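You operate a simulated robot arm through the tools that you are given. There is no shell and no other tool. Be economical: measure what you need, move in short steps, check, and stop when the job is done.

You run a simulated two-armed robot. Do the job below in one go: nothing can be reset, and whatever is moved stays where it is left.

TASK
On the top of the sink bench, fold the yellow wiping cloth in half, so that its two short edges meet.

It is judged by the outcome, as a careful person would: the job done as asked, and still so three seconds after it is handed in. It fails if anything else is knocked over, pushed out of place, dropped, spilled or broken. Flat cloth is picked up by pressing the open fingertips on it (5 to 10 N) and closing them slowly along it; thin cloth reads only 2 to 8 mm in the jaws.

THE ROBOT
Two 7-joint arms with three-finger grippers on one trunk, on a base that drives. Base frame: it is fixed to the floor where the robot stands at the start and does not move with it; the origin is under the middle of the robot, x ahead of it, y to its left, z up; the surface under the hand at the start is at about z = 880. Readings come in mm, rad, newtons and seconds.
The left shoulder is at the start at [50, 154, 979], the right one opposite. With the tool pointing down near the work surface each hand reaches from about 100 to 620 mm from the robot's upright axis, wherever it stands, measured 20 degrees to its own side. Places, roughly: top of the sink bench [600, 100, 900]. Payload 2.69 kg a hand.
The tool frame of a hand sits at the grasp point between the pads (the TCP): z along the fingers, y along the line on which they close. The tips reach 29 mm beyond it. The gripper opens to 120 mm. The gripper's body begins 78 mm behind the TCP.
Orientation is told as [roll, pitch, yaw] about the base's x, y, z axes, in that order, counted from this pose: with the fingers straight down and closing along the base's y, the tool's x points along the base's -x, its y along +y and its z along -z.

THE INTERFACE
- The arms move only by the tool play_rows. It takes "left_motion", "right_motion" or both (then of equal length, played together; a hand with none holds still); each is a list of rows, each a list of 3 entries, a list of its own where there are three numbers: the shift along the tool's x, y, z in mm, then the turn, a rotation vector about the tool's x, y, z in rad, then the closure, from 0 (fully open) to 1 (shut). In form: [[[tx, ty, tz], [rx, ry, rz], claw], ...]. A call has 1 to 20 rows; each row shifts and turns the commanded pose from where the row before left it, along the tool's axes as they then stand. A row lasts 0.2 s, in which the tool goes at most 50 mm and 0.15 rad; a call with a longer step from one row to the next is refused whole, and so is a gripper value outside its range. Where a pose cannot be reached the arm comes as near as it can. A force on the tool above 40 N (or 10 N above the force at the start of the call, whichever is more), or a blocked arm, ends the call early, and 0.2 s more pass. The fingers move at their own pace and stop on an object; they squeeze with about 35 N. The grip force told is the motor's: it shows also when the fingers shut on nothing. Time passes only in rows, and 0.2 s behind the last, so rows that do not move let the fingers close. It gives the time, the measured TCP pose, the force on the tool (base axes), the opening and the grip force at its end, in the units of the frame above (readings bear some noise), with the torque about the TCP (base axes, N m) and any sound that the robot's microphone picked up, and new pictures: "show" is both (left out), scene, wrist or none (wrist: the cameras of the hands that moved).
- Cameras (640 x 400 px; columns grow to the right, rows downward): "scene" is now at [169.3, -6, 1152.4]; the picture's right is [-0.05, -1.00, 0.00], its down [-0.32, 0.02, -0.95] and it looks along [0.95, -0.05, -0.32] (base axes); focal length 214 px, centre (320, 200). "left" rides on the left gripper at [63, 0, -104] in its tool frame; the picture's right is [0.00, 1.00, 0.00], its down [-0.83, 0.00, -0.56] and it looks along [-0.56, 0.00, 0.83] (tool axes); focal length 275 px, centre (320, 200). "right" rides on the right gripper at [63, 0, -104] in its tool frame; the picture's right is [0.00, 1.00, 0.00], its down [-0.83, 0.00, -0.56] and it looks along [-0.56, 0.00, 0.83] (tool axes); focal length 275 px, centre (320, 200). There is no depth. A picture from a camera that has moved, and an enlarged one, comes with that camera's place and axes in the base frame and with its lens.
- raise_lower(by): slides the trunk up (or, below 0, down) by that many mm; the arms and the scene camera ride with it, the base frame stays. It gives what a move gives, with no picture.
- steer(legs): drives the robot by 1 to 6 legs, each [ahead, left, turn to the left] in mm, mm and rad, along the robot's own axes; the way and the turn of a leg run together, so that a leg with both is an arc; at most 1500 mm and 3.142 rad a leg. The arms and the cameras ride along, it lands a little off, and it stops where it bumps. It gives what a move gives, and a new picture of the scene camera.
- head_to(pan, tilt): turns the head with the scene camera to pan (to the left, within 1.396 rad either way) and tilt (down, from -0.506 to 1.204), counted from straight ahead of the robot. It gives what a move gives, and a new picture of the scene camera.
- zoom(camera, box): a new picture of the part [left, top, right, bottom] of that camera's present view, enlarged. No time passes.
- hand_in(): hands the job in; it is judged then, once.

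Work in short steps. Places have to be worked out from the pictures, the camera data and where the tool is seen: move nearer, look again, correct. Check each grasp and each placing, and mend what went wrong. You have 120 turns and 260 pictures in all, those below and enlarged ones among them. Open the grippers and draw the arms clear of the work before you hand the job in, unless the task says otherwise; then end with one line.

The tools are called after ">>>" by a JSON object that holds its "op" and its "data". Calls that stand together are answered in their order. play_rows: Moves the arms, as the interface text tells. Its arguments: {"type":"object","properties":{"left_motion":{"type":"array"},"right_motion":{"type":"array"},"show":{"type":"string","enum":["both","scene","wrist","none"]}},"required":[]} The other tools are called the same way: raise_lower (by) slides the trunk up or down; steer (legs) drives the base; head_to (pan, tilt) turns the head that bears the scene camera; zoom (camera, box) takes an enlarged picture of a part of a camera's view; hand_in () hands the job in.

At the start:

```text
time: 0.0
left_position: [337.9, 65.2, 1118.4]
left_ee_rot: [0.0, -0.002, 0.0]
left_wrist_force: [0.2, -0.6, 0.4]
left_ft_torque: [0.02, -0.01, 0.01]
left_grip_width: 119.9
left_grasp_force: 0.0
right_position: [299.9, -166.7, 1050.7]
right_ee_rot: [0.001, 0.001, 0.0]
right_wrist_force: [0.5, 0.4, 0.3]
right_ft_torque: [-0.02, 0.01, 0.0]
right_grip_width: 120.0
right_grasp_force: 0.0
trunk travel left (down, up): [-350.0, 88.0]
robot x, y, heading: [-2.4, -0.0, 0.002]
head pan, tilt: [-0.049, 0.326]
```

scene: 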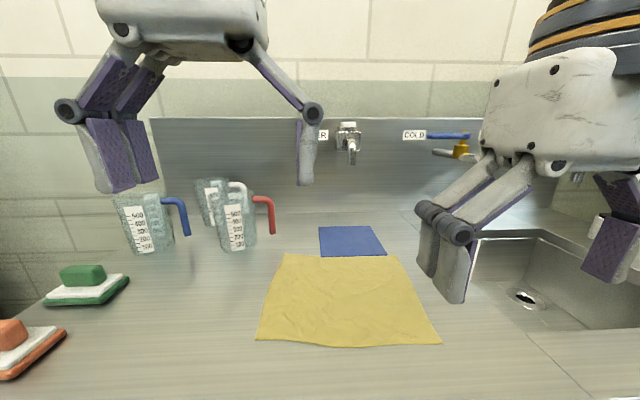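
right: 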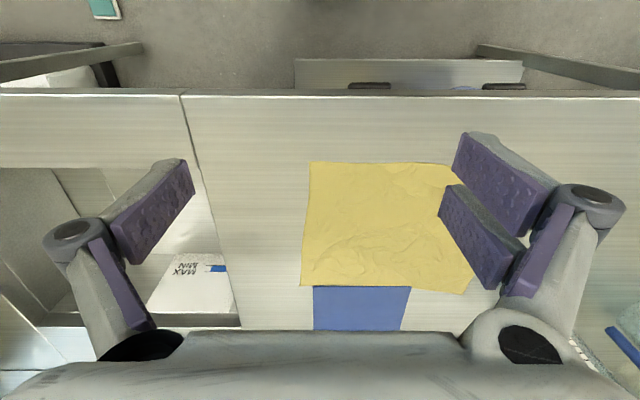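
left: 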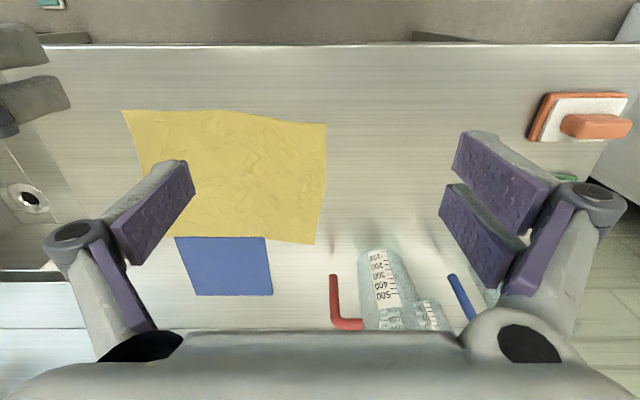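

The cloth's long sides run left to right, about 246 mm, and its short edges run away from me, about 205 mm, near y = 60 and y = -185. First I look down to see the bench front and how much room the base has.

>>> {"op": "head_to", "data": {"pan": -0.1, "tilt": 1.1}}

```text
time: 1.1
left_position: [340.3, 66.5, 1118.9]
left_ee_rot: [0.0, -0.002, 0.006]
left_wrist_force: [45.2, 5.1, -25.1]
left_ft_torque: [-0.58, 3.1, -0.27]
left_grip_width: 120.2
left_grasp_force: 0.1
right_position: [299.8, -166.1, 1050.0]
right_ee_rot: [0.001, 0.0, 0.0]
right_wrist_force: [-0.1, -0.1, -0.3]
right_ft_torque: [-0.03, 0.02, 0.01]
right_grip_width: 120.0
right_grasp_force: 0.1
trunk travel left (down, up): [-350.0, 88.0]
robot x, y, heading: [1.6, -2.1, 0.001]
head pan, tilt: [-0.099, 1.1]
camera scene: at [162.1, -7.3, 1121.4], right [-0.07, -1.0, 0.0], down [-0.62, 0.04, -0.78], along [0.78, -0.05, -0.62], focal length 214 px, centre (320, 200)
```

scene: 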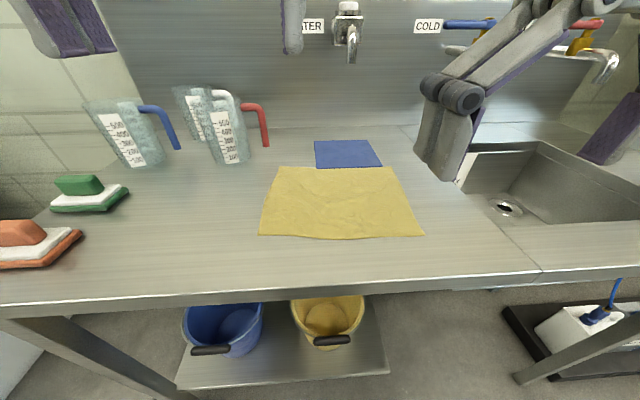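

The left wrist reads 45 N and the head stopped short of its commanded tilt, so the head is pressing on the left arm. I raise the head back right away.

>>> {"op": "head_to", "data": {"pan": -0.05, "tilt": 0.4}}

```text
time: 2.2
left_position: [336.4, 66.9, 1119.5]
left_ee_rot: [0.0, -0.002, 0.001]
left_wrist_force: [-0.7, 0.2, -1.2]
left_ft_torque: [0.0, 0.05, 0.01]
left_grip_width: 119.8
left_grasp_force: 0.2
right_position: [300.0, -165.7, 1050.4]
right_ee_rot: [0.001, -0.001, 0.0]
right_wrist_force: [0.2, 0.4, 1.2]
right_ft_torque: [-0.01, 0.0, 0.0]
right_grip_width: 120.1
right_grasp_force: 0.0
trunk travel left (down, up): [-350.0, 88.0]
robot x, y, heading: [-1.9, -1.4, -0.001]
head pan, tilt: [-0.051, 0.4]
camera scene: at [168.6, -6.1, 1145.6], right [-0.05, -1.0, 0.0], down [-0.39, 0.02, -0.92], along [0.92, -0.05, -0.39], focal length 214 px, centre (320, 200)
```

scene: 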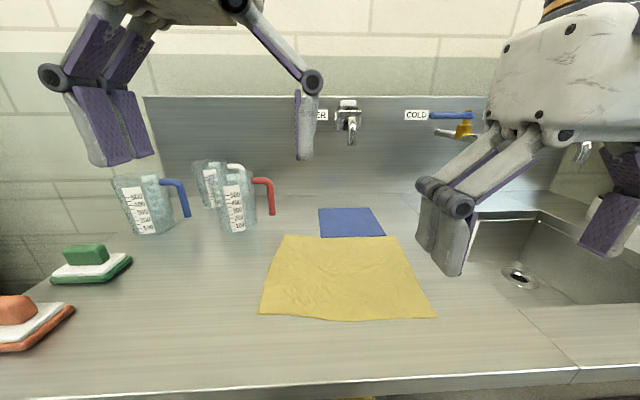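

Head freed, wrist force back to zero. I drive about 370 mm to the right and turn 0.5 rad left. That puts the right hand naturally at the far right corner and the left hand at the near right corner without the arms crossing.

>>> {"op": "steer", "data": {"legs": [[0, -365, 0], [0, 0, 0.5]]}}

```text
time: 7.0
left_position: [262.8, -147.7, 1118.7]
left_ee_rot: [-0.002, -0.002, 0.507]
left_wrist_force: [-0.1, -0.3, -0.3]
left_ft_torque: [-0.02, -0.01, 0.01]
left_grip_width: 120.1
left_grasp_force: 0.0
right_position: [342.4, -368.2, 1049.7]
right_ee_rot: [0.001, 0.0, 0.501]
right_wrist_force: [-0.6, -0.4, -0.3]
right_ft_torque: [-0.02, -0.02, 0.01]
right_grip_width: 120.0
right_grasp_force: 0.1
trunk travel left (down, up): [-350.0, 88.0]
robot x, y, heading: [-7.3, -369.7, 0.503]
head pan, tilt: [-0.051, 0.4]
camera scene: at [149.2, -291.8, 1145.6], right [0.44, -0.9, 0.0], down [-0.35, -0.17, -0.92], along [0.83, 0.4, -0.39], focal length 214 px, centre (320, 200)
```

scene: 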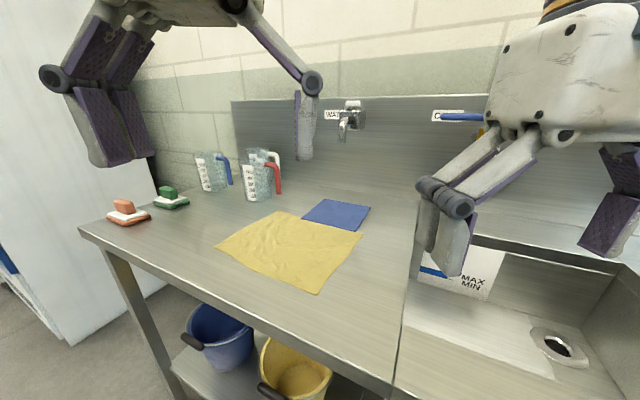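

From both views the right short edge runs from about (580,-193) at the far corner to (372,-180) at the near one. I turn both hands to yaw about 1.57 so the fingers close along that edge and stay slim towards the jugs.

>>> {"op": "play_rows", "data": {"left_motion": [[[0, 0, 0], [0, 0, -0.133], 0], [[0, 0, 0], [0, 0, -0.133], 0], [[0, 0, 0], [0, 0, -0.133], 0], [[0, 0, 0], [0, 0, -0.133], 0], [[0, 0, 0], [0, 0, -0.133], 0], [[0, 0, 0], [0, 0, -0.133], 0], [[0, 0, 0], [0, 0, -0.133], 0.3], [[0, 0, 0], [0, 0, -0.133], 0.667]], "right_motion": [[[0, 0, 0], [0, 0, -0.134], 0], [[0, 0, 0], [0, 0, -0.134], 0], [[0, 0, 0], [0, 0, -0.134], 0], [[0, 0, 0], [0, 0, -0.134], 0], [[0, 0, 0], [0, 0, -0.134], 0], [[0, 0, 0], [0, 0, -0.134], 0], [[0, 0, 0], [0, 0, -0.134], 0.3], [[0, 0, 0], [0, 0, -0.134], 0.667]], "show": "scene"}}

```text
time: 8.8
left_position: [262.9, -148.0, 1119.3]
left_ee_rot: [-0.002, 0.0, 1.571]
left_wrist_force: [0.2, -0.1, 0.1]
left_ft_torque: [-0.01, -0.02, 0.01]
left_grip_width: 39.9
left_grasp_force: 0.0
right_position: [342.0, -369.2, 1050.6]
right_ee_rot: [-0.001, 0.0, 1.578]
right_wrist_force: [0.4, 0.0, -0.2]
right_ft_torque: [0.01, 0.01, 0.01]
right_grip_width: 40.2
right_grasp_force: 0.1
trunk travel left (down, up): [-350.0, 88.0]
robot x, y, heading: [-1.7, -368.3, 0.503]
head pan, tilt: [-0.051, 0.4]
camera scene: at [149.2, -291.9, 1145.6], right [0.44, -0.9, 0.0], down [-0.35, -0.17, -0.92], along [0.83, 0.4, -0.39], focal length 214 px, centre (320, 200)
```

scene: 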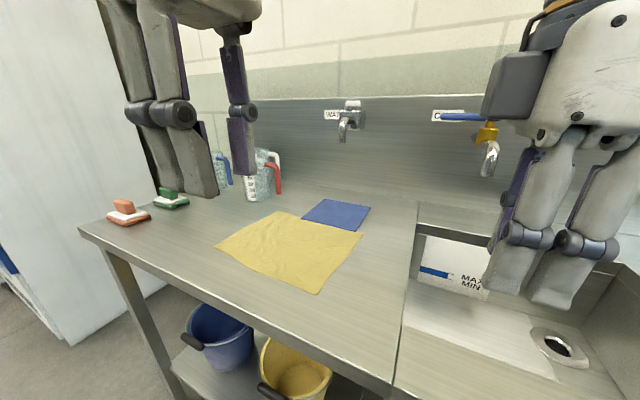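

Both turned. I bring the hands above their corners, staying at about z = 1000, and look with the wrist cameras.

>>> {"op": "play_rows", "data": {"left_motion": [[[5.9, -17.8, 14.9], [0, 0, 0], 0.667], [[5.9, -17.8, 14.9], [0, 0, 0], 0.667], [[5.9, -17.8, 14.9], [0, 0, 0], 0.667], [[5.9, -17.8, 14.9], [0, 0, 0], 0.667], [[5.9, -17.8, 14.9], [0, 0, 0], 0.667], [[5.9, -17.8, 14.9], [0, 0, 0], 0.667], [[5.9, -17.8, 14.9], [0, 0, 0], 0.667], [[5.9, -17.8, 14.9], [0, 0, 0], 0.667]], "right_motion": [[[-20.5, -25.4, 6.3], [0, 0, 0], 0.667], [[-20.5, -25.4, 6.3], [0, 0, 0], 0.667], [[-20.5, -25.4, 6.3], [0, 0, 0], 0.667], [[-20.5, -25.4, 6.3], [0, 0, 0], 0.667], [[-20.5, -25.4, 6.3], [0, 0, 0], 0.667], [[-20.5, -25.4, 6.3], [0, 0, 0], 0.667], [[-20.5, -25.4, 6.3], [0, 0, 0], 0.667], [[-20.5, -25.4, 6.3], [0, 0, 0], 0.667]]}}

```text
time: 10.6
left_position: [406.3, -195.6, 999.9]
left_ee_rot: [-0.003, -0.001, 1.566]
left_wrist_force: [1.1, -0.2, -0.3]
left_ft_torque: [0.0, 0.01, 0.03]
left_grip_width: 39.9
left_grasp_force: 0.0
right_position: [537.3, -207.6, 997.9]
right_ee_rot: [0.002, 0.002, 1.578]
right_wrist_force: [-0.5, -0.3, 0.4]
right_ft_torque: [0.02, 0.01, 0.02]
right_grip_width: 40.0
right_grasp_force: 0.1
right hand out of reach, approached as far as the arm can: row 8
trunk travel left (down, up): [-350.0, 88.0]
robot x, y, heading: [-0.1, -366.9, 0.501]
head pan, tilt: [-0.051, 0.4]
camera scene: at [149.6, -291.6, 1145.5], right [0.44, -0.9, 0.0], down [-0.35, -0.17, -0.92], along [0.83, 0.4, -0.39], focal length 214 px, centre (320, 200)
camera right: at [538.7, -269.6, 1101.7], right [-1.0, -0.01, 0.0], down [-0.01, 0.83, 0.55], along [-0.01, 0.55, -0.83], focal length 275 px, centre (320, 200)
camera left: at [406.6, -258.6, 1104.2], right [-1.0, 0.01, 0.0], down [0.01, 0.83, 0.56], along [0.01, 0.56, -0.83], focal length 275 px, centre (320, 200)
```

scene: 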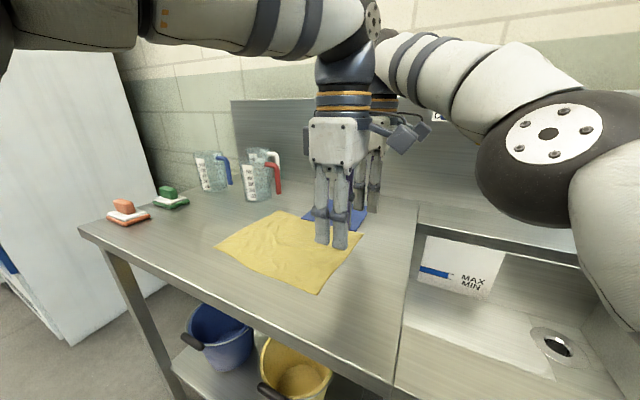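
right: 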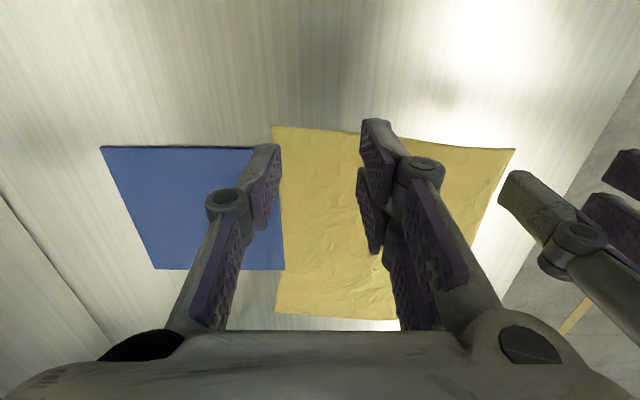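
left: 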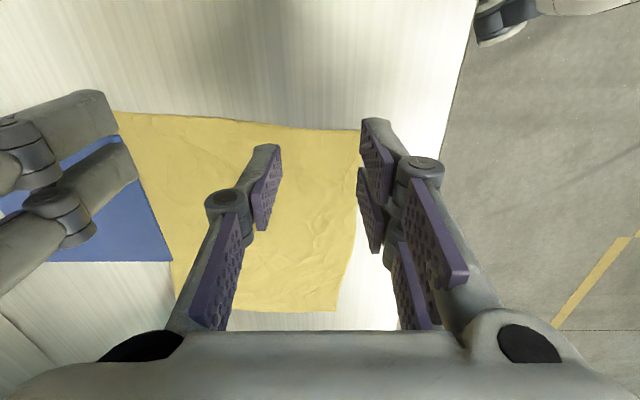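

The wrist views agree: far right corner at about (577,-195), near right corner at (373,-178), far left at (595,57), near left at (389,71). The right arm is at its reach limit, so I drive the base about 60 mm towards the bench.

>>> {"op": "steer", "data": {"legs": [[53, -29, 0]]}}

```text
time: 11.6
left_position: [465.5, -195.1, 999.6]
left_ee_rot: [0.003, -0.002, 1.568]
left_wrist_force: [-0.3, -0.1, 0.0]
left_ft_torque: [-0.02, 0.04, 0.01]
left_grip_width: 40.2
left_grasp_force: 0.0
right_position: [597.7, -208.1, 999.2]
right_ee_rot: [0.003, -0.002, 1.576]
right_wrist_force: [0.1, 0.0, 0.1]
right_ft_torque: [-0.01, 0.02, 0.02]
right_grip_width: 39.9
right_grasp_force: 0.0
trunk travel left (down, up): [-350.0, 88.0]
robot x, y, heading: [57.1, -364.9, 0.501]
head pan, tilt: [-0.051, 0.4]
camera scene: at [209.1, -291.8, 1145.5], right [0.44, -0.9, 0.0], down [-0.35, -0.17, -0.92], along [0.83, 0.4, -0.39], focal length 214 px, centre (320, 200)
```

scene: 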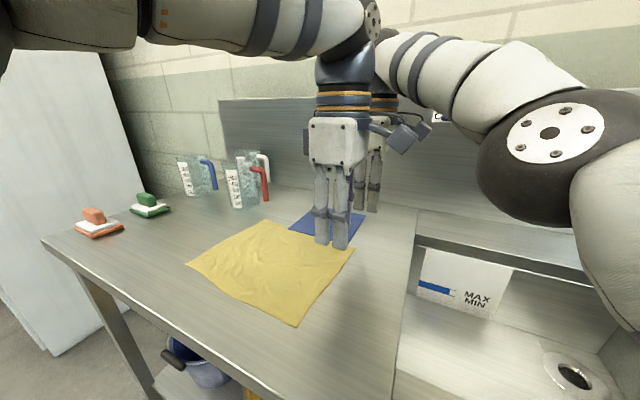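

Driven 60 mm closer without a bump. I move the hands over the pinch points, right (545,-181) and left (405,-168), down to z = 930 with the tips about 20 mm above the cloth.

>>> {"op": "play_rows", "data": {"left_motion": [[[-4.5, 10.1, 11.5], [0, 0, 0], 0.69], [[-4.5, 10.1, 11.5], [0, 0, 0], 0.69], [[-4.5, 10.1, 11.5], [0, 0, 0], 0.69], [[-4.5, 10.1, 11.5], [0, 0, 0], 0.69], [[-4.5, 10.1, 11.5], [0, 0, 0], 0.69], [[-4.5, 10.1, 11.5], [0, 0, 0], 0.69]], "right_motion": [[[-4.5, 8.8, 11.5], [0, 0, 0], 0.69], [[-4.5, 8.8, 11.5], [0, 0, 0], 0.69], [[-4.5, 8.8, 11.5], [0, 0, 0], 0.69], [[-4.5, 8.8, 11.5], [0, 0, 0], 0.69], [[-4.5, 8.8, 11.5], [0, 0, 0], 0.69], [[-4.5, 8.8, 11.5], [0, 0, 0], 0.69]]}}

```text
time: 13.0
left_position: [403.2, -169.0, 931.1]
left_ee_rot: [-0.002, 0.0, 1.566]
left_wrist_force: [0.9, -0.3, 0.2]
left_ft_torque: [-0.02, -0.03, 0.01]
left_grip_width: 37.2
left_grasp_force: 0.1
right_position: [544.4, -182.0, 929.0]
right_ee_rot: [-0.001, -0.003, 1.577]
right_wrist_force: [0.3, -0.1, 0.5]
right_ft_torque: [0.0, 0.01, 0.01]
right_grip_width: 37.4
right_grasp_force: 0.1
trunk travel left (down, up): [-350.0, 88.0]
robot x, y, heading: [58.5, -365.7, 0.507]
head pan, tilt: [-0.051, 0.4]
camera scene: at [208.1, -291.6, 1145.6], right [0.44, -0.9, 0.0], down [-0.35, -0.17, -0.92], along [0.83, 0.4, -0.39], focal length 214 px, centre (320, 200)
camera right: at [544.3, -243.5, 1032.9], right [-1.0, -0.01, 0.0], down [-0.01, 0.83, 0.56], along [-0.01, 0.56, -0.83], focal length 275 px, centre (320, 200)
camera left: at [403.7, -232.0, 1035.7], right [-1.0, 0.01, 0.0], down [0.01, 0.83, 0.56], along [0.01, 0.56, -0.83], focal length 275 px, centre (320, 200)
```

scene: 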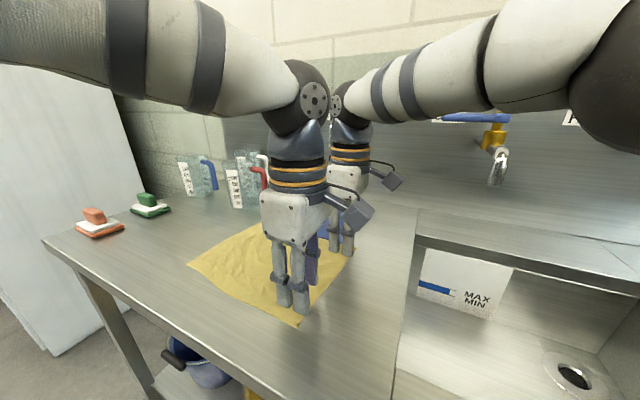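
right: 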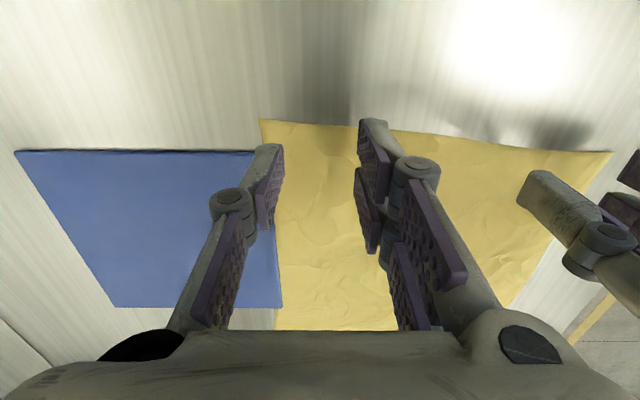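
left: 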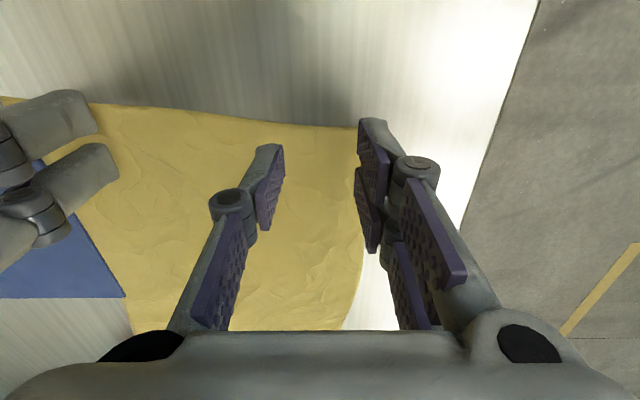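

The right fingers lie fully on the cloth. The left outer finger is slightly off its near corner at about x = 382, so I shift the left hand 10 mm away and lower both to about 4 mm above the cloth.

>>> {"op": "play_rows", "data": {"left_motion": [[[0, -5, 0], [0, 0, 0], 0.69], [[0, -6, 4], [0, 0, 0], 0.69], [[0, 0, 6], [0, 0, 0], 0.69], [[0, 0, 5], [0, 0, 0], 0.69], [[0, 0, 3], [0, 0, 0], 0.69]], "right_motion": [[[0, 0, 0], [0, 0, 0], 0.69], [[0, 0, 4], [0, 0, 0], 0.69], [[0, 0, 5], [0, 0, 0], 0.69], [[0, 0, 4], [0, 0, 0], 0.69], [[0, 0, 3], [0, 0, 0], 0.69]], "show": "wrist"}}

```text
time: 14.2
left_position: [415.1, -168.8, 913.9]
left_ee_rot: [-0.002, 0.0, 1.569]
left_wrist_force: [0.3, -0.8, 0.3]
left_ft_torque: [0.03, 0.0, -0.01]
left_grip_width: 37.3
left_grasp_force: 0.0
right_position: [543.8, -181.0, 913.0]
right_ee_rot: [0.0, 0.0, 1.578]
right_wrist_force: [-0.2, 0.3, 0.7]
right_ft_torque: [-0.03, -0.02, 0.02]
right_grip_width: 37.3
right_grasp_force: 0.0
trunk travel left (down, up): [-350.0, 88.0]
robot x, y, heading: [57.7, -368.9, 0.501]
head pan, tilt: [-0.051, 0.4]
camera right: at [544.3, -242.9, 1016.9], right [-1.0, -0.01, 0.0], down [-0.01, 0.83, 0.56], along [-0.01, 0.56, -0.83], focal length 275 px, centre (320, 200)
camera left: at [415.6, -231.7, 1017.2], right [-1.0, 0.01, 0.0], down [0.0, 0.83, 0.56], along [0.01, 0.56, -0.83], focal length 275 px, centre (320, 200)
```

right: 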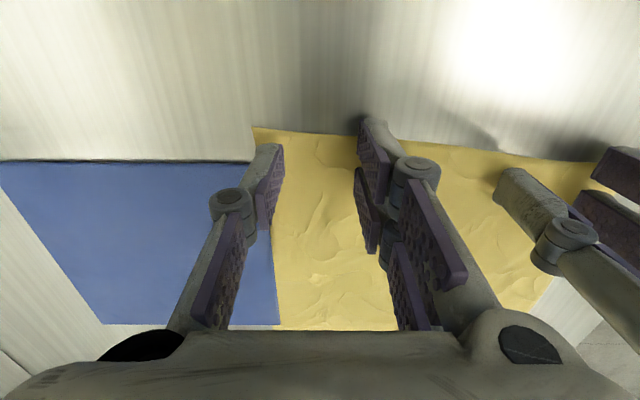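
left: 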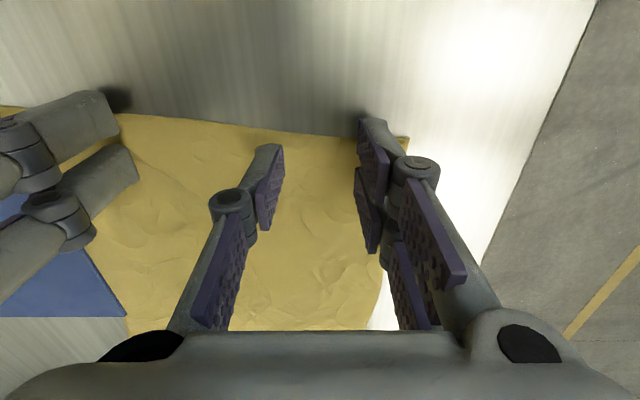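

Both hands straddle cloth near the edge. I shift 3 mm inward and lower in 1 mm steps until contact.

>>> {"op": "play_rows", "data": {"left_motion": [[[-3, 0, 1], [0, 0, 0], 0.69], [[0, 0, 1], [0, 0, 0], 0.69], [[0, 0, 1], [0, 0, 0], 0.69], [[0, 0, 1], [0, 0, 0], 0.69]], "right_motion": [[[-3, 0, 1], [0, 0, 0], 0.69], [[0, 0, 1], [0, 0, 0], 0.69], [[0, 0, 1], [0, 0, 0], 0.69], [[0, 0, 0.5], [0, 0, 0], 0.69]], "show": "none"}}

```text
time: 15.2
left_position: [415.8, -164.9, 909.4]
left_ee_rot: [-0.002, 0.001, 1.569]
left_wrist_force: [0.2, 0.6, 4.7]
left_ft_torque: [0.02, 0.01, 0.0]
left_grip_width: 37.1
left_grasp_force: 0.1
right_position: [544.1, -177.6, 909.6]
right_ee_rot: [0.002, -0.001, 1.576]
right_wrist_force: [-0.6, 0.7, 0.1]
right_ft_torque: [-0.03, 0.0, -0.01]
right_grip_width: 37.1
right_grasp_force: 0.1
trunk travel left (down, up): [-350.0, 88.0]
robot x, y, heading: [57.1, -367.3, 0.505]
head pan, tilt: [-0.051, 0.4]
```

The left hand is touching at 4.7 N and the right is just short. I go on in smaller steps.

>>> {"op": "play_rows", "data": {"left_motion": [[[0, 0, 0.3], [0, 0, 0], 0.69], [[0, 0, 0], [0, 0, 0], 0.69]], "right_motion": [[[0, 0, 0.7], [0, 0, 0], 0.69], [[0, 0, 0.5], [0, 0, 0], 0.69]], "show": "none"}}

```text
time: 15.8
left_position: [416.7, -165.9, 908.8]
left_ee_rot: [-0.004, 0.0, 1.569]
left_wrist_force: [0.7, 1.6, 10.6]
left_ft_torque: [0.1, 0.19, -0.02]
left_grip_width: 37.0
left_grasp_force: 0.1
right_position: [544.9, -177.7, 909.8]
right_ee_rot: [-0.002, -0.001, 1.577]
right_wrist_force: [0.4, 0.0, 2.0]
right_ft_torque: [0.0, 0.0, -0.02]
right_grip_width: 37.2
right_grasp_force: 0.1
trunk travel left (down, up): [-350.0, 88.0]
robot x, y, heading: [60.7, -368.9, 0.501]
head pan, tilt: [-0.051, 0.4]
```

The left hand is at 10 N and the right at 2 N. I even them out and check before closing.

>>> {"op": "play_rows", "data": {"left_motion": [[[0, 0, -0.2], [0, 0, 0], 0.69], [[0, 0, 0], [0, 0, 0], 0.69]], "right_motion": [[[0, 0, 0.4], [0, 0, 0], 0.69], [[0, 0, 0], [0, 0, 0], 0.69]], "show": "none"}}

```text
time: 16.4
left_position: [414.2, -165.6, 910.5]
left_ee_rot: [-0.002, -0.001, 1.569]
left_wrist_force: [2.7, 1.1, 9.1]
left_ft_torque: [0.05, 0.05, -0.01]
left_grip_width: 37.0
left_grasp_force: 0.0
right_position: [545.3, -178.5, 910.2]
right_ee_rot: [-0.001, -0.002, 1.576]
right_wrist_force: [0.8, 0.8, 5.9]
right_ft_torque: [0.01, 0.08, 0.01]
right_grip_width: 37.3
right_grasp_force: 0.3
trunk travel left (down, up): [-350.0, 88.0]
robot x, y, heading: [60.3, -365.3, 0.507]
head pan, tilt: [-0.051, 0.4]
```

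Now 9 N and 6 N, both in the right band. I close the fingers slowly along the cloth.

>>> {"op": "play_rows", "data": {"left_motion": [[[0, 0, 0], [0, 0, 0], 0.71], [[0, 0, 0], [0, 0, 0], 0.73], [[0, 0, 0], [0, 0, 0], 0.75], [[0, 0, 0], [0, 0, 0], 0.77], [[0, 0, 0], [0, 0, 0], 0.79], [[0, 0, 0], [0, 0, 0], 0.81], [[0, 0, 0], [0, 0, 0], 0.83], [[0, 0, 0], [0, 0, 0], 0.85], [[0, 0, 0], [0, 0, 0], 0.87], [[0, 0, 0], [0, 0, 0], 0.89], [[0, 0, 0], [0, 0, 0], 0.91], [[0, 0, 0], [0, 0, 0], 0.93], [[0, 0, 0], [0, 0, 0], 0.95], [[0, 0, 0], [0, 0, 0], 0.97], [[0, 0, 0], [0, 0, 0], 0.99], [[0, 0, 0], [0, 0, 0], 1], [[0, 0, 0], [0, 0, 0], 1], [[0, 0, 0], [0, 0, 0], 1]], "right_motion": [[[0, 0, 0], [0, 0, 0], 0.71], [[0, 0, 0], [0, 0, 0], 0.73], [[0, 0, 0], [0, 0, 0], 0.75], [[0, 0, 0], [0, 0, 0], 0.77], [[0, 0, 0], [0, 0, 0], 0.79], [[0, 0, 0], [0, 0, 0], 0.81], [[0, 0, 0], [0, 0, 0], 0.83], [[0, 0, 0], [0, 0, 0], 0.85], [[0, 0, 0], [0, 0, 0], 0.87], [[0, 0, 0], [0, 0, 0], 0.89], [[0, 0, 0], [0, 0, 0], 0.91], [[0, 0, 0], [0, 0, 0], 0.93], [[0, 0, 0], [0, 0, 0], 0.95], [[0, 0, 0], [0, 0, 0], 0.97], [[0, 0, 0], [0, 0, 0], 0.99], [[0, 0, 0], [0, 0, 0], 1], [[0, 0, 0], [0, 0, 0], 1], [[0, 0, 0], [0, 0, 0], 1]], "show": "wrist"}}

```text
time: 20.2
left_position: [414.4, -165.8, 910.5]
left_ee_rot: [-0.001, 0.0, 1.571]
left_wrist_force: [0.0, -0.5, -0.1]
left_ft_torque: [0.02, 0.02, -0.01]
left_grip_width: 0.0
left_grasp_force: 28.9
right_position: [544.1, -178.0, 909.0]
right_ee_rot: [0.0, 0.001, 1.577]
right_wrist_force: [-2.8, -1.3, 3.9]
right_ft_torque: [-0.01, 0.03, -0.03]
right_grip_width: 1.0
right_grasp_force: 29.1
trunk travel left (down, up): [-350.0, 88.0]
robot x, y, heading: [55.8, -369.9, 0.498]
head pan, tilt: [-0.051, 0.4]
camera right: at [544.2, -240.4, 1013.1], right [-1.0, -0.01, 0.0], down [-0.01, 0.83, 0.56], along [-0.01, 0.56, -0.83], focal length 275 px, centre (320, 200)
camera left: at [415.1, -228.9, 1013.4], right [-1.0, 0.01, 0.0], down [0.0, 0.83, 0.56], along [0.01, 0.56, -0.83], focal length 275 px, centre (320, 200)
```

right: 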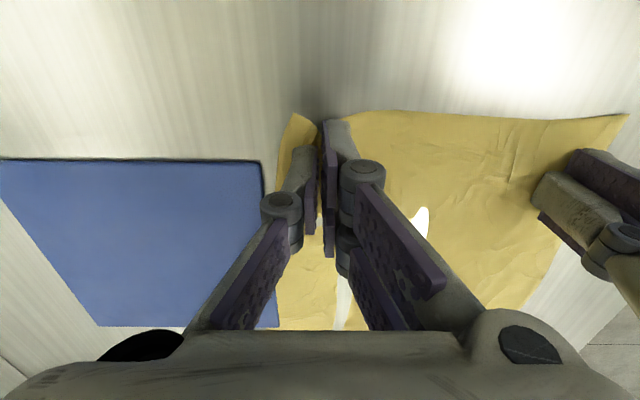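
left: 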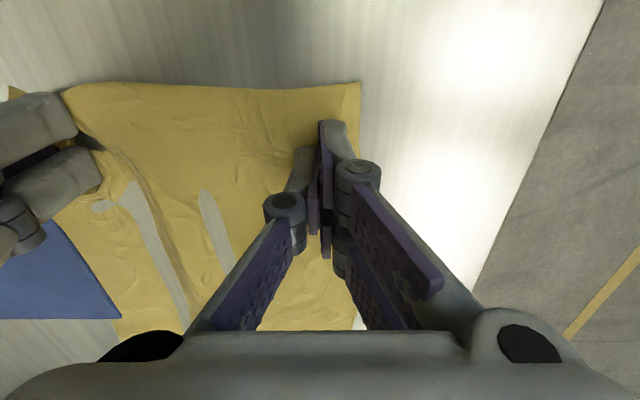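

The left jaws shut on nothing and the right reads 1 mm. The cloth has shifted, so I look more closely before acting.

>>> {"op": "zoom", "data": {"camera": "scene", "box": [170, 190, 400, 340]}}

>>> {"op": "zoom", "data": {"camera": "right", "box": [220, 90, 500, 265]}}

```text
2.67 times, centred on (285, 265) of scene
camera zoom: at [207.9, -291.8, 1145.7], right [0.44, -0.9, 0.0], down [-0.35, -0.17, -0.92], along [0.83, 0.4, -0.39], focal length 572 px, centre (413, 27)
```

zoom: 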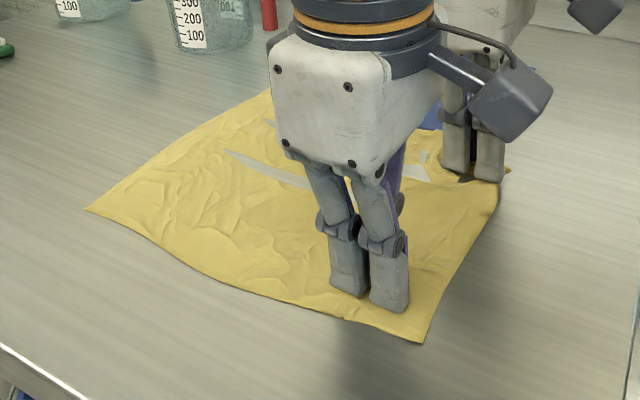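

```text
2.29 times, centred on (360, 178) of right
camera zoom: at [544.2, -240.4, 1013.1], right [-1.0, -0.01, 0.0], down [-0.01, 0.83, 0.56], along [-0.01, 0.56, -0.83], focal length 629 px, centre (229, 251)
```

zoom: 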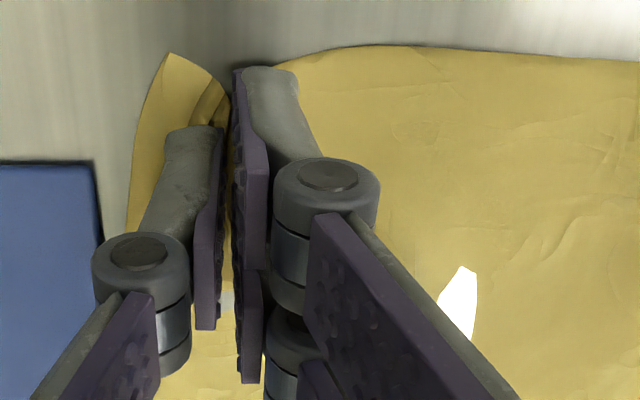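

The right hand holds a good ridge of cloth, and the left slipped off. The near right corner is now at about (399,-205). I lift the left hand and turn it to yaw 0, which keeps its body clear of the right hand, to regrasp at that corner.

>>> {"op": "play_rows", "data": {"left_motion": [[[0, 0, -20], [0, 0, 0], 1], [[0, 0, -20], [0, 0, 0], 1], [[0, 0, -10], [0, 0, 0.14], 0.69], [[0, 0, 0], [0, 0, 0.143], 0.69], [[0, 0, 0], [0, 0, 0.143], 0.69], [[0, 0, 0], [0, 0, 0.143], 0.69], [[0, 0, 0], [0, 0, 0.143], 0.69], [[0, 0, 0], [0, 0, 0.143], 0.69], [[0, 0, 0], [0, 0, 0.143], 0.69], [[0, 0, 0], [0, 0, 0.143], 0.69], [[0, 0, 0], [0, 0, 0.143], 0.69], [[0, 0, 0], [0, 0, 0.143], 0.69], [[0, 0, 0], [0, 0, 0.143], 0.69]]}}

```text
time: 23.0
left_position: [415.7, -163.6, 958.3]
left_ee_rot: [-0.001, -0.001, -0.003]
left_wrist_force: [-1.0, 0.1, -0.7]
left_ft_torque: [0.0, 0.02, -0.02]
left_grip_width: 37.0
left_grasp_force: 0.0
right_position: [545.4, -178.5, 908.9]
right_ee_rot: [0.0, 0.0, 1.575]
right_wrist_force: [-1.1, 1.0, -0.1]
right_ft_torque: [-0.03, 0.09, -0.02]
right_grip_width: 3.3
right_grasp_force: 31.9
trunk travel left (down, up): [-350.0, 88.0]
robot x, y, heading: [61.2, -368.9, 0.503]
head pan, tilt: [-0.051, 0.4]
camera scene: at [208.1, -291.8, 1145.6], right [0.44, -0.9, 0.0], down [-0.35, -0.17, -0.92], along [0.83, 0.4, -0.39], focal length 214 px, centre (320, 200)
camera left: at [352.6, -164.6, 1063.5], right [0.01, 1.0, 0.0], down [0.83, -0.01, 0.56], along [0.56, 0.0, -0.83], focal length 275 px, centre (320, 200)
```

scene: 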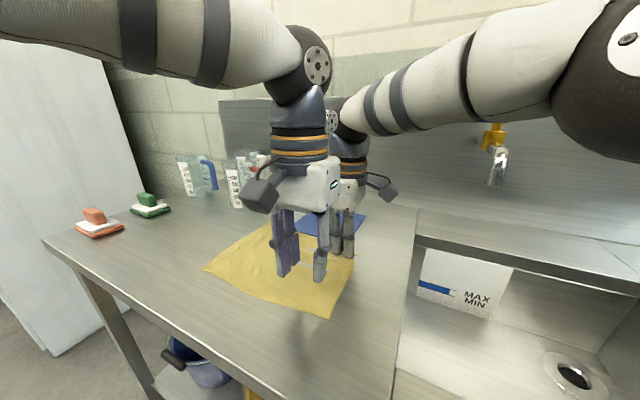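
left: 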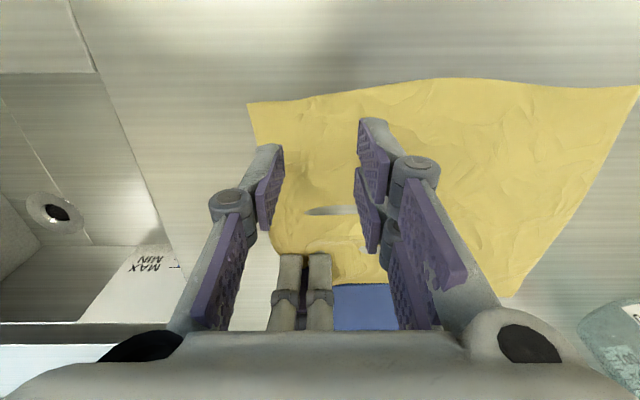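

The right hand now reads 3.3 mm, so it holds cloth. The near corner is at about (400,-211), and I move the left hand to (413,-179) and lower it close.

>>> {"op": "play_rows", "data": {"left_motion": [[[1, -8, 12], [0, 0, 0], 0.69], [[1, -7.5, 12], [0, 0, 0], 0.69], [[0, 0, 12], [0, 0, 0], 0.69], [[0, 0, 7], [0, 0, 0], 0.69], [[0, 0, 2], [0, 0, 0], 0.69]], "show": "wrist"}}

```text
time: 24.2
left_position: [413.7, -179.8, 913.4]
left_ee_rot: [0.0, -0.001, -0.002]
left_wrist_force: [0.4, 0.1, 0.3]
left_ft_torque: [0.01, 0.03, 0.01]
left_grip_width: 37.4
left_grasp_force: 0.0
right_position: [543.9, -178.9, 909.6]
right_ee_rot: [0.001, 0.001, 1.576]
right_wrist_force: [-0.6, 0.1, 5.8]
right_ft_torque: [-0.11, -0.23, 0.04]
right_grip_width: 1.5
right_grasp_force: 33.7
trunk travel left (down, up): [-350.0, 88.0]
robot x, y, heading: [58.4, -366.9, 0.507]
head pan, tilt: [-0.051, 0.4]
camera left: at [350.7, -180.4, 1017.5], right [0.01, 1.0, 0.0], down [0.83, 0.0, 0.56], along [0.56, 0.0, -0.83], focal length 275 px, centre (320, 200)
```

left: 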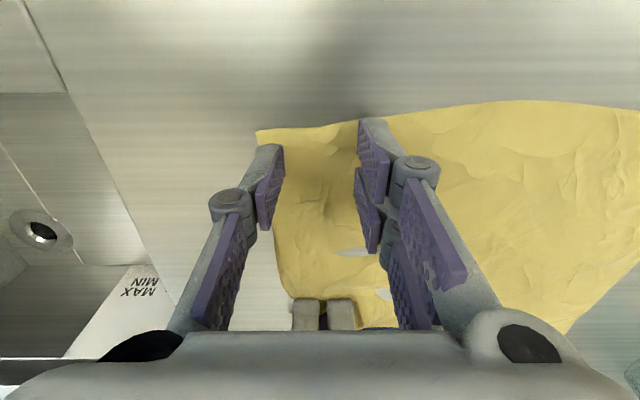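

Well placed at the corner. I lower in small steps to contact.

>>> {"op": "play_rows", "data": {"left_motion": [[[-2, 0, 1], [0, 0, 0], 0.69], [[0, 0, 1], [0, 0, 0], 0.69], [[0, 0, 1], [0, 0, 0], 0.69], [[0, 0, 1], [0, 0, 0], 0.69], [[0, 0, 0], [0, 0, 0], 0.69]], "show": "none"}}

```text
time: 25.4
left_position: [416.8, -181.0, 909.8]
left_ee_rot: [0.0, -0.002, -0.002]
left_wrist_force: [-0.2, -0.3, 0.4]
left_ft_torque: [0.02, 0.06, 0.0]
left_grip_width: 37.0
left_grasp_force: 0.1
right_position: [544.2, -178.5, 910.5]
right_ee_rot: [0.0, -0.001, 1.576]
right_wrist_force: [0.0, 0.1, 3.8]
right_ft_torque: [-0.01, -0.03, -0.01]
right_grip_width: 2.3
right_grasp_force: 29.5
trunk travel left (down, up): [-350.0, 88.0]
robot x, y, heading: [58.4, -368.6, 0.508]
head pan, tilt: [-0.051, 0.4]
```

No force on the left yet, so I go on down.

>>> {"op": "play_rows", "data": {"left_motion": [[[0, 0, 0.7], [0, 0, 0], 0.69], [[0, 0, 0.5], [0, 0, 0], 0.69], [[0, 0, 0], [0, 0, 0], 0.69]], "show": "none"}}

```text
time: 26.2
left_position: [416.0, -180.3, 909.6]
left_ee_rot: [-0.001, -0.003, -0.002]
left_wrist_force: [-0.6, -1.0, 7.5]
left_ft_torque: [-0.02, 0.09, 0.01]
left_grip_width: 37.3
left_grasp_force: 0.3
right_position: [543.7, -179.7, 908.8]
right_ee_rot: [0.0, 0.0, 1.575]
right_wrist_force: [4.1, 1.4, 1.3]
right_ft_torque: [0.04, 0.16, -0.01]
right_grip_width: 0.9
right_grasp_force: 29.5
trunk travel left (down, up): [-350.0, 88.0]
robot x, y, heading: [57.6, -371.0, 0.504]
head pan, tilt: [-0.051, 0.4]
```

7.5 N. I close slowly halfway and check that the pressure holds.

>>> {"op": "play_rows", "data": {"left_motion": [[[0, 0, 0], [0, 0, 0], 0.71], [[0, 0, 0], [0, 0, 0], 0.73], [[0, 0, 0], [0, 0, 0], 0.75], [[0, 0, 0], [0, 0, 0], 0.77], [[0, 0, 0], [0, 0, 0], 0.79], [[0, 0, 0], [0, 0, 0], 0.81], [[0, 0, 0], [0, 0, 0], 0.83], [[0, 0, 0], [0, 0, 0], 0.85]], "show": "wrist"}}

```text
time: 28.0
left_position: [415.7, -180.8, 908.6]
left_ee_rot: [0.001, -0.001, -0.002]
left_wrist_force: [-0.7, -0.6, 8.0]
left_ft_torque: [0.03, 0.04, 0.03]
left_grip_width: 17.8
left_grasp_force: 0.1
right_position: [543.3, -178.8, 909.4]
right_ee_rot: [0.0, -0.001, 1.577]
right_wrist_force: [-11.3, 0.8, 15.1]
right_ft_torque: [0.17, 0.03, 0.07]
right_grip_width: 0.6
right_grasp_force: 27.6
trunk travel left (down, up): [-350.0, 88.0]
robot x, y, heading: [62.2, -366.4, 0.507]
head pan, tilt: [-0.051, 0.4]
camera left: at [352.8, -180.4, 1013.1], right [0.01, 1.0, 0.0], down [0.83, -0.01, 0.56], along [0.56, 0.0, -0.83], focal length 275 px, centre (320, 200)
```

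left: 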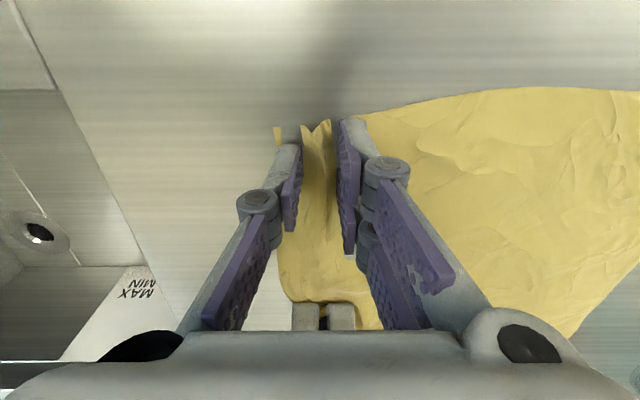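

A ridge is gathering between the left fingers. I finish closing.

>>> {"op": "play_rows", "data": {"left_motion": [[[0, 0, 0], [0, 0, 0], 0.87], [[0, 0, 0], [0, 0, 0], 0.89], [[0, 0, 0], [0, 0, 0], 0.91], [[0, 0, 0], [0, 0, 0], 0.93], [[0, 0, 0], [0, 0, 0], 0.95], [[0, 0, 0], [0, 0, 0], 0.97], [[0, 0, 0], [0, 0, 0], 0.99], [[0, 0, 0], [0, 0, 0], 1], [[0, 0, 0], [0, 0, 0], 1], [[0, 0, 0], [0, 0, 0], 1]], "show": "wrist"}}

```text
time: 30.2
left_position: [417.0, -179.0, 909.4]
left_ee_rot: [0.0, 0.0, -0.002]
left_wrist_force: [0.3, 1.0, -1.4]
left_ft_torque: [0.13, -0.03, 0.0]
left_grip_width: 3.6
left_grasp_force: 34.3
right_position: [544.8, -177.8, 909.0]
right_ee_rot: [0.0, 0.0, 1.577]
right_wrist_force: [0.5, -1.5, 7.4]
right_ft_torque: [-0.1, -0.19, 0.02]
right_grip_width: 2.0
right_grasp_force: 33.0
trunk travel left (down, up): [-350.0, 88.0]
robot x, y, heading: [60.9, -365.3, 0.507]
head pan, tilt: [-0.051, 0.4]
camera left: at [353.1, -180.2, 1013.0], right [0.01, 1.0, 0.0], down [0.83, 0.0, 0.56], along [0.56, 0.0, -0.83], focal length 275 px, centre (320, 200)
```

left: 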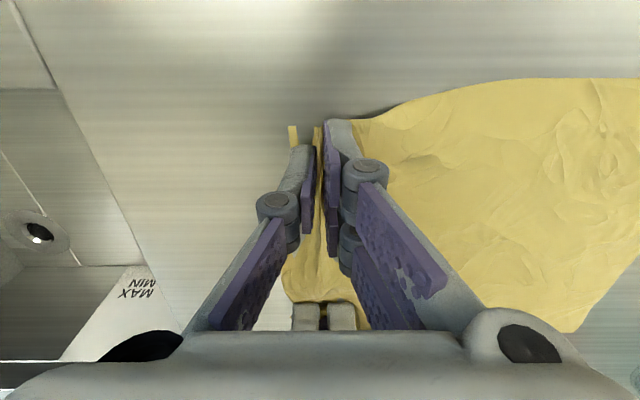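

Both hands grip, 3.6 mm and 2.0 mm. I lift together about 60 mm while easing towards +y, then check.

>>> {"op": "play_rows", "data": {"left_motion": [[[0, 3, -12], [0, 0, 0], 1], [[0, 4, -12], [0, 0, 0], 1], [[0, 5, -12], [0, 0, 0], 1], [[0, 6, -12], [0, 0, 0], 1], [[0, 7, -12], [0, 0, 0], 1]], "right_motion": [[[-3, 0, -12], [0, 0, 0], 1], [[-4, 0, -12], [0, 0, 0], 1], [[-5, 0, -12], [0, 0, 0], 1], [[-6, 0, -12], [0, 0, 0], 1], [[-7, 0, -12], [0, 0, 0], 1]]}}

```text
time: 31.4
left_position: [415.8, -154.7, 970.5]
left_ee_rot: [0.003, -0.001, -0.001]
left_wrist_force: [0.1, 2.3, 1.6]
left_ft_torque: [-0.31, 0.01, -0.01]
left_grip_width: 1.5
left_grasp_force: 32.7
right_position: [544.3, -154.0, 969.1]
right_ee_rot: [0.0, 0.0, 1.576]
right_wrist_force: [2.4, 1.2, -0.1]
right_ft_torque: [0.03, -0.04, -0.01]
right_grip_width: 2.7
right_grasp_force: 36.3
trunk travel left (down, up): [-350.0, 88.0]
robot x, y, heading: [57.5, -365.0, 0.502]
head pan, tilt: [-0.051, 0.4]
camera scene: at [207.9, -291.6, 1145.7], right [0.44, -0.9, 0.0], down [-0.35, -0.17, -0.92], along [0.83, 0.4, -0.39], focal length 214 px, centre (320, 200)
camera right: at [543.5, -216.1, 1072.9], right [-1.0, -0.01, 0.0], down [-0.01, 0.83, 0.56], along [-0.01, 0.56, -0.83], focal length 275 px, centre (320, 200)
camera left: at [352.6, -155.8, 1073.8], right [0.01, 1.0, 0.0], down [0.83, -0.01, 0.56], along [0.56, 0.0, -0.83], focal length 275 px, centre (320, 200)
```

scene: 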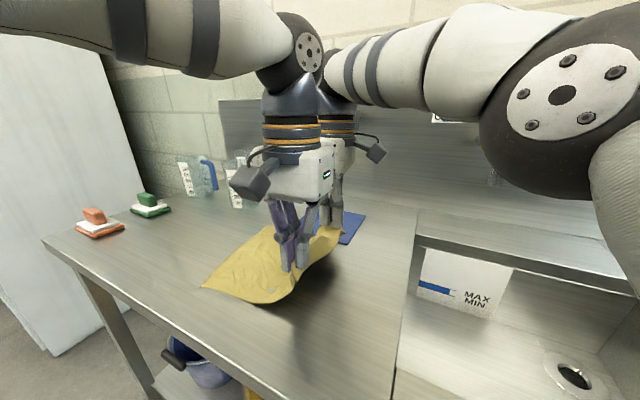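
right: 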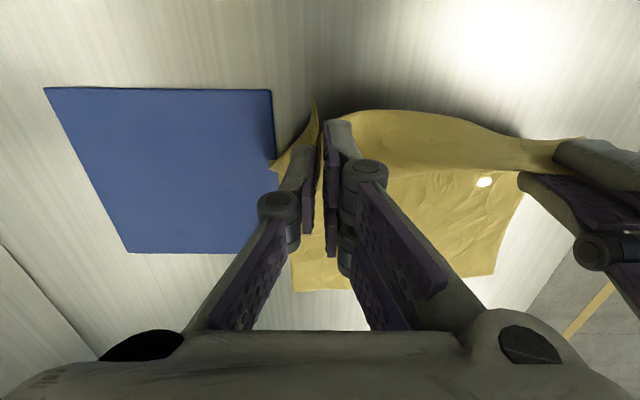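
left: 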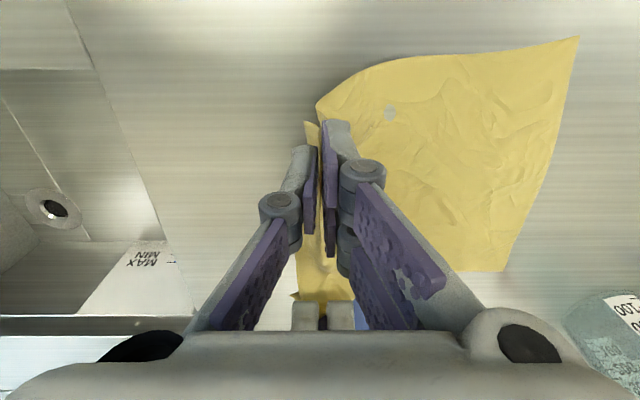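

Both hold well. Lifting has turned the cloth a little: its left edge now runs from about (362,5) to (568,33), so I set the goals to match. I lift another 30 mm towards +y and spread the left hand towards -x.

>>> {"op": "play_rows", "data": {"left_motion": [[[5, 6, -8], [0, 0, 0], 1], [[5, 6, -8], [0, 0, 0], 1], [[5, 6, -8], [0, 0, 0], 1], [[5, 6, -6], [0, 0, 0], 1], [[2, 6, 0], [0, 0, 0], 1]], "right_motion": [[[-6, 0, -8], [0, 0, 0], 1], [[-6, 0, -8], [0, 0, 0], 1], [[-6, 0, -8], [0, 0, 0], 1], [[-6, 0, -6], [0, 0, 0], 1], [[-6, 0, 0], [0, 0, 0], 1]]}}

```text
time: 32.6
left_position: [392.6, -125.0, 999.2]
left_ee_rot: [-0.001, -0.003, -0.002]
left_wrist_force: [0.6, 0.4, 2.5]
left_ft_torque: [-0.05, 0.0, -0.02]
left_grip_width: 2.2
left_grasp_force: 33.4
right_position: [534.7, -139.0, 987.3]
right_ee_rot: [0.0, 0.0, 1.578]
right_wrist_force: [0.4, 0.3, 2.1]
right_ft_torque: [0.05, 0.09, -0.01]
right_grip_width: 1.2
right_grasp_force: 30.4
right hand out of reach, approached as far as the arm can: row 2, 3, 4, 5
trunk travel left (down, up): [-350.0, 88.0]
robot x, y, heading: [57.8, -368.9, 0.506]
head pan, tilt: [-0.051, 0.4]
camera scene: at [208.2, -291.7, 1145.6], right [0.44, -0.9, 0.0], down [-0.35, -0.17, -0.92], along [0.83, 0.4, -0.39], focal length 214 px, centre (320, 200)
camera right: at [533.3, -200.3, 1091.1], right [-1.0, -0.01, 0.0], down [-0.01, 0.83, 0.56], along [0.0, 0.56, -0.83], focal length 275 px, centre (320, 200)
camera left: at [330.6, -125.1, 1103.9], right [0.01, 1.0, 0.0], down [0.83, -0.01, 0.56], along [0.56, 0.0, -0.83], focal length 275 px, centre (320, 200)
```

scene: 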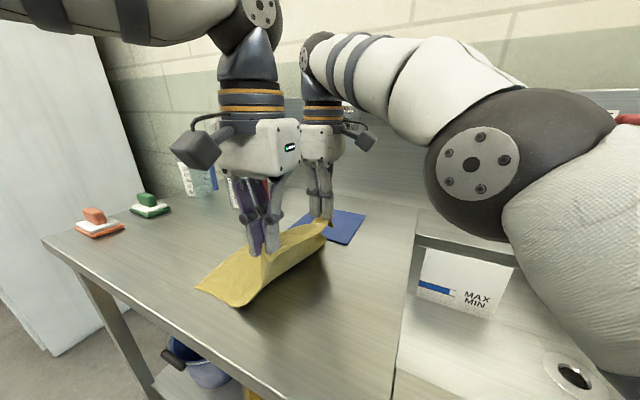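
right: 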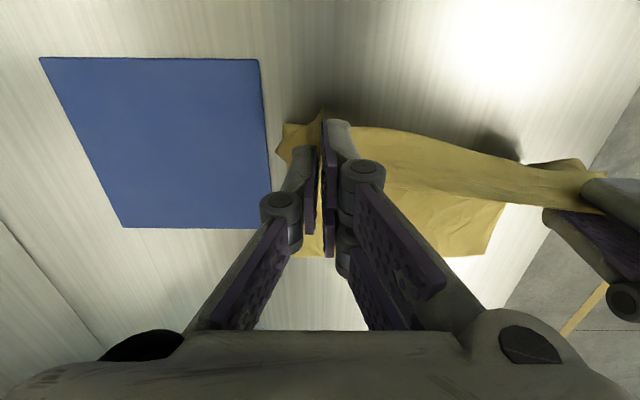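
left: 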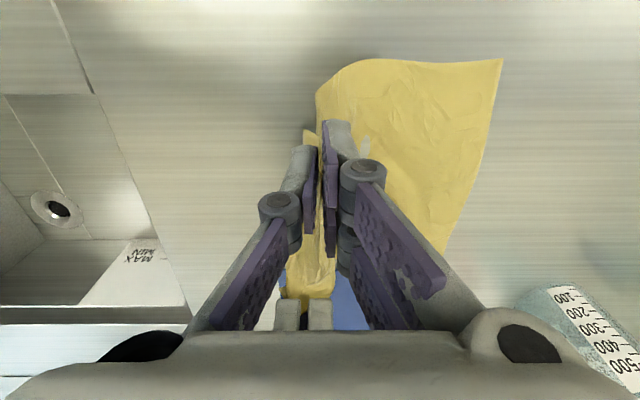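

The right arm is at its limit here, so I carry the held edge over by driving the base 100 mm along +y. The left edge of the cloth now lies from about (358,9) to (558,15).

>>> {"op": "steer", "data": {"legs": [[48, 88, 0]]}}

```text
time: 33.9
left_position: [392.0, -23.7, 1000.2]
left_ee_rot: [0.002, 0.0, -0.001]
left_wrist_force: [-0.1, -2.1, 0.3]
left_ft_torque: [-0.07, 0.0, -0.02]
left_grip_width: 2.7
left_grasp_force: 35.0
right_position: [533.0, -37.1, 987.8]
right_ee_rot: [0.0, 0.001, 1.578]
right_wrist_force: [2.6, 0.2, 1.9]
right_ft_torque: [-0.11, -0.6, 0.0]
right_grip_width: 2.0
right_grasp_force: 31.2
trunk travel left (down, up): [-350.0, 88.0]
robot x, y, heading: [56.4, -269.3, 0.511]
head pan, tilt: [-0.051, 0.4]
camera scene: at [207.5, -191.1, 1145.6], right [0.44, -0.9, 0.0], down [-0.35, -0.17, -0.92], along [0.83, 0.4, -0.39], focal length 214 px, centre (320, 200)
```

scene: 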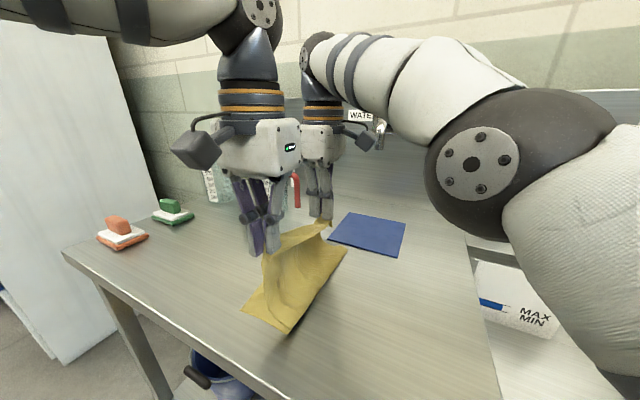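

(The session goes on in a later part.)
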